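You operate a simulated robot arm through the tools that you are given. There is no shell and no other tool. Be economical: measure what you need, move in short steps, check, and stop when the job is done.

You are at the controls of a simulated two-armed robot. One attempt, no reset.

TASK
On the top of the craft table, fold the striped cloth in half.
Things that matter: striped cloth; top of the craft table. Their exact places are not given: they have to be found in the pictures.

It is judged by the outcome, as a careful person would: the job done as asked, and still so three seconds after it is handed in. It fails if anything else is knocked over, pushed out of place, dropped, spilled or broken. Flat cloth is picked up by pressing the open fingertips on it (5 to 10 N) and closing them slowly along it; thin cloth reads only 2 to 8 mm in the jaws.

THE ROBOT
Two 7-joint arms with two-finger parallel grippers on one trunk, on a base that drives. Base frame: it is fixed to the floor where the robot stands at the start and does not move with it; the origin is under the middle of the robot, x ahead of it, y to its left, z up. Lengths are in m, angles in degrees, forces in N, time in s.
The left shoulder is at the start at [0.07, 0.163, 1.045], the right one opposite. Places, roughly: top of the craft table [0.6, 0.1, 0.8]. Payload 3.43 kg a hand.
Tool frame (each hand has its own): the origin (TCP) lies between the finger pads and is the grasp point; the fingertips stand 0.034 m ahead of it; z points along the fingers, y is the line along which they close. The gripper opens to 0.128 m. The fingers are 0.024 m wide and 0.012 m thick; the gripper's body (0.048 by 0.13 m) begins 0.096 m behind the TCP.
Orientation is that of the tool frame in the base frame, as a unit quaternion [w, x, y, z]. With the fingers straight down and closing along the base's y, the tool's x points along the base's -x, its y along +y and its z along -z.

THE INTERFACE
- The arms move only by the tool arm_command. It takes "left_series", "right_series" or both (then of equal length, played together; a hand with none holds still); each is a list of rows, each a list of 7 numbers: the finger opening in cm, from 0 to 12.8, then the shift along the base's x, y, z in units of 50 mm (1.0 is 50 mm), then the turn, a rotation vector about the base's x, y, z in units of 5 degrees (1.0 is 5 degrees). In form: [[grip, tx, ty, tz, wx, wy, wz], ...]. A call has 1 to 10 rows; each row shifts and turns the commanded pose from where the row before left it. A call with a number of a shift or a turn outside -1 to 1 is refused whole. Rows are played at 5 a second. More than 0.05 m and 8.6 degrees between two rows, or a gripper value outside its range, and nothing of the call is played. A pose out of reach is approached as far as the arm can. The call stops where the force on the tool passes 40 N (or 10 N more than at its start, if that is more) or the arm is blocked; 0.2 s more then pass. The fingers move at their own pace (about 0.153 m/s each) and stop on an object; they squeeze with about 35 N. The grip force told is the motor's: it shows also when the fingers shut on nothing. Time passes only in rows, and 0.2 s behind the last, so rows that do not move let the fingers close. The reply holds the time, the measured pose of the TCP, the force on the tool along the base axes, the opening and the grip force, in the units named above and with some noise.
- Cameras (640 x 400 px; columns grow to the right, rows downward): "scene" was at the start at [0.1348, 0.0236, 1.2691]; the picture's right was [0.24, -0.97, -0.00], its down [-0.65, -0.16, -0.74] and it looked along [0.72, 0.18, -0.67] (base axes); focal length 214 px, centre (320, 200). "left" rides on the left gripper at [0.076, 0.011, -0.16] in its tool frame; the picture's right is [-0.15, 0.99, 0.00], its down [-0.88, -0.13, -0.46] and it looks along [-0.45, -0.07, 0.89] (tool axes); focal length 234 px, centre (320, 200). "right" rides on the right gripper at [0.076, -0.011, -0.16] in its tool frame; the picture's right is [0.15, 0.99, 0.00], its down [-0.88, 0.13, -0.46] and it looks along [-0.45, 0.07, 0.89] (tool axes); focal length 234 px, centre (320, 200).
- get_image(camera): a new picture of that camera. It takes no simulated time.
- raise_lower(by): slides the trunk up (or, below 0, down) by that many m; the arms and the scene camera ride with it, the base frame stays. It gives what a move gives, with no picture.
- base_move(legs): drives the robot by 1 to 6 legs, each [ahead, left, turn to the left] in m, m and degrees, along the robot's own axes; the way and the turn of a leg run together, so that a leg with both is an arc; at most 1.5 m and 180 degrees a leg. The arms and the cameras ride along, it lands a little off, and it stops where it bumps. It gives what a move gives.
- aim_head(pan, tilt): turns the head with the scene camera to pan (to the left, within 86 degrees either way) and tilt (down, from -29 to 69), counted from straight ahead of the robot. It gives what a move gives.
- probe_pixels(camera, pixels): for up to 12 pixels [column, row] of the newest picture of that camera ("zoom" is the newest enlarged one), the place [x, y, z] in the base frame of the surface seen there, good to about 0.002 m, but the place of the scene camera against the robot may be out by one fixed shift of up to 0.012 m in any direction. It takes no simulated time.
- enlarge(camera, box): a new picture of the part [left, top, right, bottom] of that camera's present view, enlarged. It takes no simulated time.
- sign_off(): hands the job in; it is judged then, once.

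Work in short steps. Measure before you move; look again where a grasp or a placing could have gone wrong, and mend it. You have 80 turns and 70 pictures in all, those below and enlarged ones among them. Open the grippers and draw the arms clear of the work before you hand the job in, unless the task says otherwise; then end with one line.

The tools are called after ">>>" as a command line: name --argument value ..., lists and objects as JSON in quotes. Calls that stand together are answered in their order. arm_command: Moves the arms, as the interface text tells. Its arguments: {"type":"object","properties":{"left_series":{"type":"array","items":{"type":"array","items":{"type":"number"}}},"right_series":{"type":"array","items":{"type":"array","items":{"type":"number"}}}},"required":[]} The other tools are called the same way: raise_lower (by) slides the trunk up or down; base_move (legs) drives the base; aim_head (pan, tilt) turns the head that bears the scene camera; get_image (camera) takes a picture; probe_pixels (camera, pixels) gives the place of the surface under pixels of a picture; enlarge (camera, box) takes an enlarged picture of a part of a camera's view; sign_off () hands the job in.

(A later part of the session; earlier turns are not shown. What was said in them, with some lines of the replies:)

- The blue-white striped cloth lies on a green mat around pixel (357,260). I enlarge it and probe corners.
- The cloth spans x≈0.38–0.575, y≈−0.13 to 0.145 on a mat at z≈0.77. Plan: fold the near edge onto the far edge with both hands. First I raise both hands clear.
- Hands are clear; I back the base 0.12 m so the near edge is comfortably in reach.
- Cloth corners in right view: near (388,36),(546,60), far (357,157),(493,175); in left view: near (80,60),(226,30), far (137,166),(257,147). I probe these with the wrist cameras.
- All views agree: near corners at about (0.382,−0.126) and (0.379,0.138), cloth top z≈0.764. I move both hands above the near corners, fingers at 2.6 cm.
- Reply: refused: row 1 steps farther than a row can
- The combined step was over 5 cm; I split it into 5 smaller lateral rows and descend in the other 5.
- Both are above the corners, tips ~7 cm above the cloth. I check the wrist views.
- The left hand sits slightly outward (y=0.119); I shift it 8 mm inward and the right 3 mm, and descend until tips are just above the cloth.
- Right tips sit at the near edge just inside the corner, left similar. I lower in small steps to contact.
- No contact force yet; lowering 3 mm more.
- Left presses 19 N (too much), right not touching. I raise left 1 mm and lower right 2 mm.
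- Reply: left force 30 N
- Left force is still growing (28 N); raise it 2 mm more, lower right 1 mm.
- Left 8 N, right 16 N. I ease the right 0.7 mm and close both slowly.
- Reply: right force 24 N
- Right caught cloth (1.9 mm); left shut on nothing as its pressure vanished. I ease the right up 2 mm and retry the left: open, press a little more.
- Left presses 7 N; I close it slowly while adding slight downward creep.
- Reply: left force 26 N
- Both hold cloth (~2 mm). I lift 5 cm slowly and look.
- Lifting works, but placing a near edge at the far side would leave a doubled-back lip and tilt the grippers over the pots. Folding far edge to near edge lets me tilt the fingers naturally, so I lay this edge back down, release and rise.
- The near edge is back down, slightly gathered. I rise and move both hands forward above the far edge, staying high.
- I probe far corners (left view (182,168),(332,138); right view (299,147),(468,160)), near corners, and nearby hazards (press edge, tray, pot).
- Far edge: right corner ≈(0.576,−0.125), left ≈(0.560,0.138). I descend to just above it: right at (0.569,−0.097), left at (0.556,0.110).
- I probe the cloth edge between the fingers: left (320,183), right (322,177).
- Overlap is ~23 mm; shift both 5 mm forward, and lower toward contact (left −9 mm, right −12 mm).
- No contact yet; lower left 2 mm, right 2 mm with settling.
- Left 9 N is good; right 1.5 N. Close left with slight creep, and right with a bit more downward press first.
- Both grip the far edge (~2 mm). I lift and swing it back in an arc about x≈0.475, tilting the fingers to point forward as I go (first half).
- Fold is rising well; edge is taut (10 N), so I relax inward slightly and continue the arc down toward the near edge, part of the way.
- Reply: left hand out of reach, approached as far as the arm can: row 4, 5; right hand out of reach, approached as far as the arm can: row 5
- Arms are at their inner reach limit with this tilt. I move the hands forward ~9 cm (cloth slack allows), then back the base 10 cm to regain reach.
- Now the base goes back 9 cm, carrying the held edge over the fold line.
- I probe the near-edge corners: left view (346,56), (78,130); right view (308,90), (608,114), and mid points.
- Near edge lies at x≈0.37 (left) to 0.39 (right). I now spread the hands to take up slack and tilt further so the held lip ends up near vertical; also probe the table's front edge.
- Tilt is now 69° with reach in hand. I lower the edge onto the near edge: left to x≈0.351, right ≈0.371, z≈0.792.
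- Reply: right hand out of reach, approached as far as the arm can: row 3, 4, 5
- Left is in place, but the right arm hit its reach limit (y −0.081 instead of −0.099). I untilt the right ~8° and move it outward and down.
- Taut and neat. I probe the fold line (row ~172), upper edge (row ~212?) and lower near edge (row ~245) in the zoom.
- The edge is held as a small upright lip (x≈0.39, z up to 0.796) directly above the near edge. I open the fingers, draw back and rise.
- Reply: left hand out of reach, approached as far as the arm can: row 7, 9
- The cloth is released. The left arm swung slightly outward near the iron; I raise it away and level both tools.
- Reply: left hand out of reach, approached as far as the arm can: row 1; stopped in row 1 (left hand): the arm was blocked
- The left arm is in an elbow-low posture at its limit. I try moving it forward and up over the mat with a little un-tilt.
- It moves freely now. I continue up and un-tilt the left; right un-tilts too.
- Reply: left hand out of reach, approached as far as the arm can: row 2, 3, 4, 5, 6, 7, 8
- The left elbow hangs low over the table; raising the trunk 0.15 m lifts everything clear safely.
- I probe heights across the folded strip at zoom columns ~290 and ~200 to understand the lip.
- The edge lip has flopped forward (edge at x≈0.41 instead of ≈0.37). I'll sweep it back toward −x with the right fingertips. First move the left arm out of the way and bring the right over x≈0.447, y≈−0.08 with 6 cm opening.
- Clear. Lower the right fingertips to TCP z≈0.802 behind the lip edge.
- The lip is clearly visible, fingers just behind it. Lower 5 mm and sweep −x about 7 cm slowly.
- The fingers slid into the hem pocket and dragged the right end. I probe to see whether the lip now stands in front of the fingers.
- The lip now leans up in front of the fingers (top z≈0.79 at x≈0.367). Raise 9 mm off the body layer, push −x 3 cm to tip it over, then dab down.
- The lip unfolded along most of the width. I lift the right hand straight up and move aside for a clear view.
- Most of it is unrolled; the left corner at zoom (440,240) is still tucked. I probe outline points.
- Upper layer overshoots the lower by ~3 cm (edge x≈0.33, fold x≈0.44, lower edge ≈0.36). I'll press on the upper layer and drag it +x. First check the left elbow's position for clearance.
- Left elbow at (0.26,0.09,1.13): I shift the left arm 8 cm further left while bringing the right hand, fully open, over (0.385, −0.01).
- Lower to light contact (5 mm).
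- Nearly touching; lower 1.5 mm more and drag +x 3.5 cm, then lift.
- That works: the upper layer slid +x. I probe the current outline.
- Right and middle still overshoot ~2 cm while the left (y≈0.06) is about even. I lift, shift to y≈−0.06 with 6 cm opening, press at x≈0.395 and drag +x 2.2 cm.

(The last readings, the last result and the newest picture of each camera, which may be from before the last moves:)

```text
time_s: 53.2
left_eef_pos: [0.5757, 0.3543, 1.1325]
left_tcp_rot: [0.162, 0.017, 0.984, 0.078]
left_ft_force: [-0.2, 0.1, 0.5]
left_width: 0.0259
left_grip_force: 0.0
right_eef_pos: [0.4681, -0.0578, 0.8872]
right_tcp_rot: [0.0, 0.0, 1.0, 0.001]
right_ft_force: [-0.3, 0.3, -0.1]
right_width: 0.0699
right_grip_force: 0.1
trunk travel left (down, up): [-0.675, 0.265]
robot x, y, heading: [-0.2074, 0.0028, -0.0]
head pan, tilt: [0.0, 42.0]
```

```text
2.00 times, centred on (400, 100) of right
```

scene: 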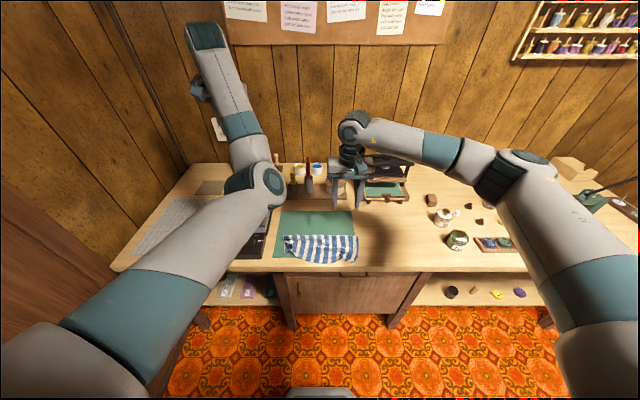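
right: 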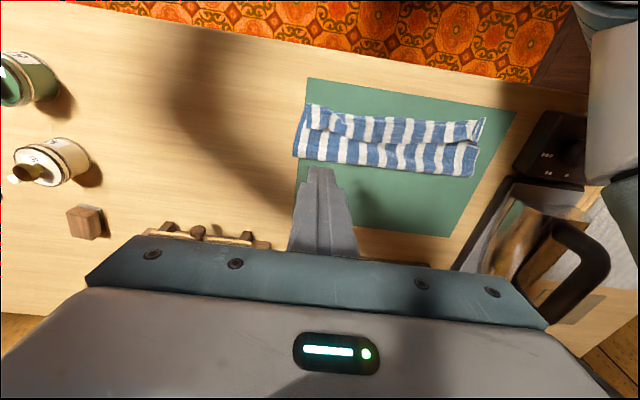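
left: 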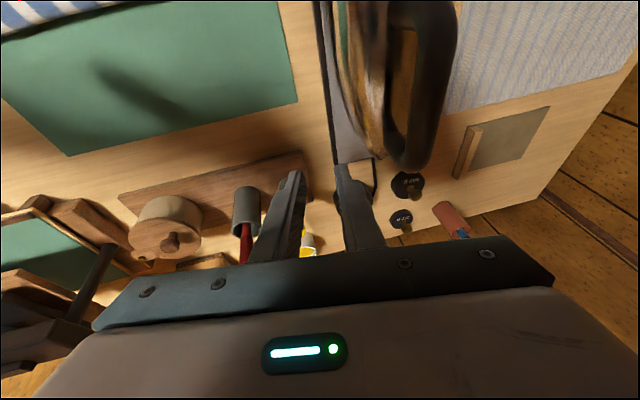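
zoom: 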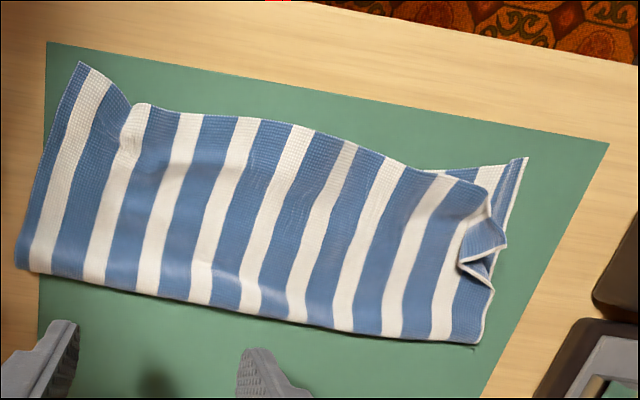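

Much flatter. Only the left corner at zoom (490,245) is still curled. I probe the outline and that corner.

>>> probe_pixels --camera "zoom" --pixels '[[80, 66], [140, 108], [240, 120], [320, 135], [400, 165], [475, 190], [525, 160], [500, 245], [490, 285], [478, 340], [250, 312], [20, 265]]'

>>> probe_pixels --camera "zoom" --pixels '[[485, 205], [470, 225], [480, 240], [462, 262], [470, 275], [490, 255], [430, 172], [455, 185], [500, 225]]'

```text
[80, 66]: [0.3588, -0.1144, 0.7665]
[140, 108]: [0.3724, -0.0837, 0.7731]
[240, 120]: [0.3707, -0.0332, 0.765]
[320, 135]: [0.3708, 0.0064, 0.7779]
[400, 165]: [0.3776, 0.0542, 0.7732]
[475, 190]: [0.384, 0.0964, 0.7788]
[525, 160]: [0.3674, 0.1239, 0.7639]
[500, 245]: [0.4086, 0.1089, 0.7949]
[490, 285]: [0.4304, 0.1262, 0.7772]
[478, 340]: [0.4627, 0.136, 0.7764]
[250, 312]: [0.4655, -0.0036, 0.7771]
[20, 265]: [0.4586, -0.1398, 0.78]
```

```text
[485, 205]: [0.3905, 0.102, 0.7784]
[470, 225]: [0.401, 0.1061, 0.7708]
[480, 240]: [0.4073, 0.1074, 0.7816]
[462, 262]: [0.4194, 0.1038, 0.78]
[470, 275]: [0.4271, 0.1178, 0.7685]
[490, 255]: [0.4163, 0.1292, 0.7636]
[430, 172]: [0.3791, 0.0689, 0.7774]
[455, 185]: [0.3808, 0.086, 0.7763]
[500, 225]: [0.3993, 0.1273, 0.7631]
```

Upper edge (x≈0.37) and fold (≈0.463) now match the lower edge well. Only the left corner flap is folded over. I raise the left arm further away and place the closed right fingers inside of the flap at (0.43,0.08).

>>> arm_command --left_series '[[2.6, 0, 0.2, 0.8, 0, 0, 0], [2.6, 0, 0.2, 0.8, 0, 0, 0], [2.6, 0, 0.2, 0.8, 0, 0, 0], [2.6, 0, 0.2, 0.8, 0, 0, 0], [2.6, 0, 0.2, 0, 0, 0, 0], [2.6, 0, 0, 0, 0, 0, 0]]' --right_series '[[0, 0, 0.55, 0, 0, 0, 0], [0, -0.2, 0.55, 0, 0, 0, 0], [0, -0.28, 0.55, 0, 0, 0, 0], [0, -0.28, 0.55, 0, 0, 0, 0], [0, 0, 0.55, -0.5, 0, 0, 0], [0, 0, 0, 0, 0, 0, 0]]'

>>> enlarge --camera "right" --box '[240, 40, 480, 190]'

>>> get_image --camera "scene"

```text
time_s: 54.6
left_eef_pos: [0.5725, 0.4005, 1.2941]
left_tcp_rot: [0.163, 0.016, 0.983, 0.08]
left_ft_force: [0.4, -0.4, -0.2]
left_width: 0.026
left_grip_force: 0.0
right_eef_pos: [0.4301, 0.0786, 0.8642]
right_tcp_rot: [0.001, 0.0, 1.0, 0.003]
right_ft_force: [0.3, 0.1, -0.1]
right_width: 0.0
right_grip_force: 33.1
trunk travel left (down, up): [-0.675, 0.265]
robot x, y, heading: [-0.2091, 0.0034, -0.1]
head pan, tilt: [0.0, 42.0]
```

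```text
2.67 times, centred on (360, 115) of right
```

zoom: 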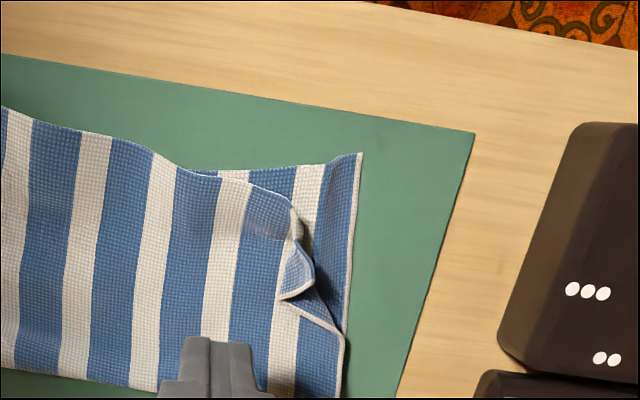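

```text
7 pictures are left
```

scene: 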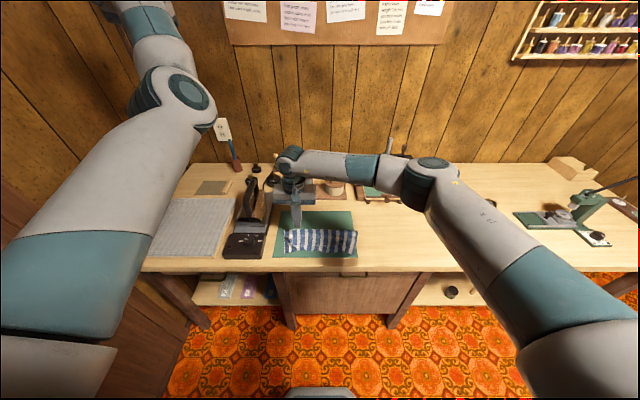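

The flap's tip points inward at zoom (283,300) ≈(0.42,0.104). I lower the closed fingers to just above the upper layer, sweep outward (+y,−x) into the pocket, raise, and continue pushing it over.

>>> arm_command --right_series '[[0, 0, 0, -0.7, 0, 0, 0], [0, 0, 0, -0.46, 0, 0, 0], [0, -0.05, 0.15, 0, 0, 0, 0], [0, -0.1, 0.15, 0, 0, 0, 0], [0, -0.15, 0.12, 0.04, 0, 0, 0], [0, -0.15, 0.12, 0.14, 0, 0, 0], [0, -0.2, 0.12, 0, 0, 0, 0], [0, -0.2, 0.1, 0, 0, 0, 0], [0, -0.2, 0.1, 0, 0, 0, 0], [0, 0, 0, 0, 0, 0, 0]]'

>>> enlarge --camera "scene" --box '[260, 205, 372, 275]'

```text
time_s: 56.8
left_eef_pos: [0.5712, 0.4015, 1.2936]
left_tcp_rot: [0.163, 0.017, 0.983, 0.078]
left_ft_force: [0.3, 0.0, 0.1]
left_width: 0.0261
left_grip_force: 0.1
right_eef_pos: [0.3796, 0.1228, 0.8144]
right_tcp_rot: [0.002, -0.001, 1.0, 0.001]
right_ft_force: [0.1, -0.5, -0.9]
right_width: 0.0002
right_grip_force: 32.9
trunk travel left (down, up): [-0.675, 0.265]
robot x, y, heading: [-0.2091, 0.0006, 0.3]
head pan, tilt: [0.0, 42.0]
```

```text
5.71 times, centred on (316, 240) of scene
```

zoom: 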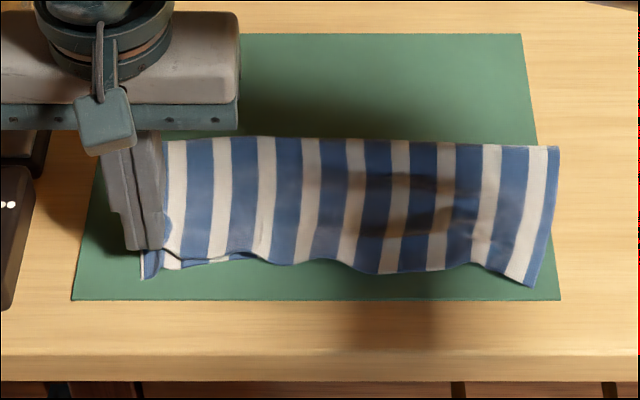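

The corner seems swept out. I lift the hand straight up, draw it inward, and look.

>>> arm_command --right_series '[[0, 0, 0, 0.6, 0, 0, 0], [0, 0, 0, 1, 0, 0, 0], [0, 0.7, -0.5, 0.5, 0, 0, 0], [0, 0.7, -0.6, 0, 0, 0, 0], [0, 0.2, -0.6, 0, 0, 0, 0]]'

>>> enlarge --camera "right" --box '[220, 0, 540, 200]'

```text
time_s: 58.0
left_eef_pos: [0.5708, 0.4003, 1.2941]
left_tcp_rot: [0.163, 0.018, 0.983, 0.079]
left_ft_force: [0.1, 0.7, 0.7]
left_width: 0.026
left_grip_force: 0.0
right_eef_pos: [0.4578, 0.0351, 0.9176]
right_tcp_rot: [0.001, -0.001, 1.0, 0.003]
right_ft_force: [-0.3, -0.6, -0.4]
right_width: 0.0001
right_grip_force: 33.2
trunk travel left (down, up): [-0.675, 0.265]
robot x, y, heading: [-0.2053, 0.0023, 0.2]
head pan, tilt: [0.0, 42.0]
```

```text
2.00 times, centred on (380, 100) of right
```

zoom: 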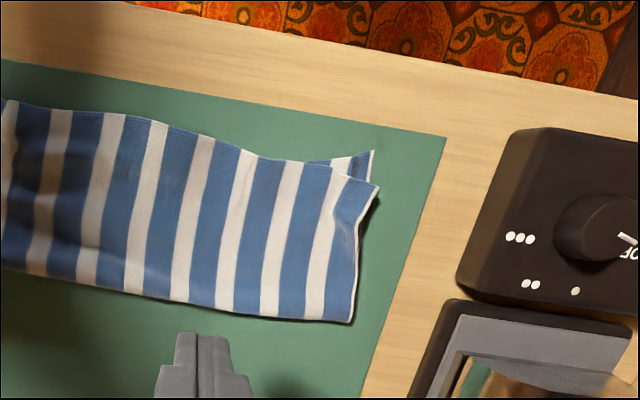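

The left corner is unfolded and nearly matches the lower corner. I check alignment numbers.

>>> probe_pixels --camera "zoom" --pixels '[[372, 154], [376, 188], [305, 162], [250, 158], [160, 125], [60, 108], [352, 318], [220, 306], [60, 278], [355, 230]]'

```text
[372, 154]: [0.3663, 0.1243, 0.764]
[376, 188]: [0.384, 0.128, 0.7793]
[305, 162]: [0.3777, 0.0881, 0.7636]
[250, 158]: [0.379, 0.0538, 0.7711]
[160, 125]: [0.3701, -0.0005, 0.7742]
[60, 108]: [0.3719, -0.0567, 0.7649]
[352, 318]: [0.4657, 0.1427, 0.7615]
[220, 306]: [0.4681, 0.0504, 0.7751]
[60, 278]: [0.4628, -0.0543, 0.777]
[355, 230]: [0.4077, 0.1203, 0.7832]
```

Edges agree within ~1.5 cm: folded in half and lying flat. I open both grippers and draw the right arm up and away.

>>> arm_command --left_series '[[8, 0, 0, 0, 0, 0, 0], [8, 0, 0, 0, 0, 0, 0], [8, 0, 0, 0, 0, 0, 0], [8, 0, 0, 0, 0, 0, 0], [8, 0, 0, 0, 0, 0, 0], [8, 0, 0, 0, 0, 0, 0], [8, 0, 0, 0, 0, 0, 0]]' --right_series '[[0, 0, 0, 1, 0, 0, 0], [0, 0, 0, 1, 0, 0, 0], [4, 0, -0.5, 0.8, 0, 0, 0], [8, 0, -0.9, 0, 0, 0, 0], [8, 0, -0.9, 0, 0, 0, 0], [8, 0, -0.9, 0, 0, 0, 0], [8, 0, -0.9, 0, 0, 0, 0]]'

>>> get_image --camera "scene"

>>> enlarge --camera "scene" --box '[210, 150, 450, 300]'

```text
time_s: 59.6
left_eef_pos: [0.5721, 0.4003, 1.2949]
left_tcp_rot: [0.162, 0.017, 0.984, 0.079]
left_ft_force: [-0.1, -0.4, 0.4]
left_width: 0.0801
left_grip_force: 0.0
right_eef_pos: [0.4591, -0.1724, 1.0569]
right_tcp_rot: [0.001, -0.001, 1.0, 0.002]
right_ft_force: [0.9, 0.3, 0.1]
right_width: 0.0797
right_grip_force: 0.0
trunk travel left (down, up): [-0.675, 0.265]
robot x, y, heading: [-0.2052, -0.0033, 0.2]
head pan, tilt: [0.0, 42.0]
```

```text
4 pictures are left
```

scene: 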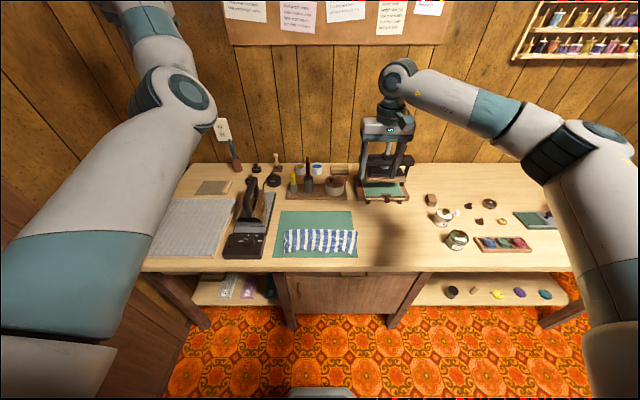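

```text
2.67 times, centred on (330, 225) of scene
```

zoom: 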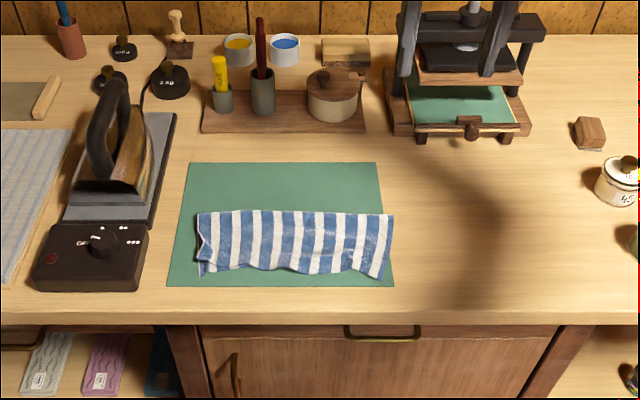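

The cloth lies folded in half on the mat, everything else is in place, and both hands are open and clear. I hand in.

>>> sign_off

```text
The job is handed in.
```

The striped cloth is folded in half on the craft table, with its edges matching to about 1.5 cm where I could measure them. The right end of the lower layer was hidden, so I could not check it. A few light wrinkles remain, nothing else on the table appears to have moved, and both grippers are open and clear.
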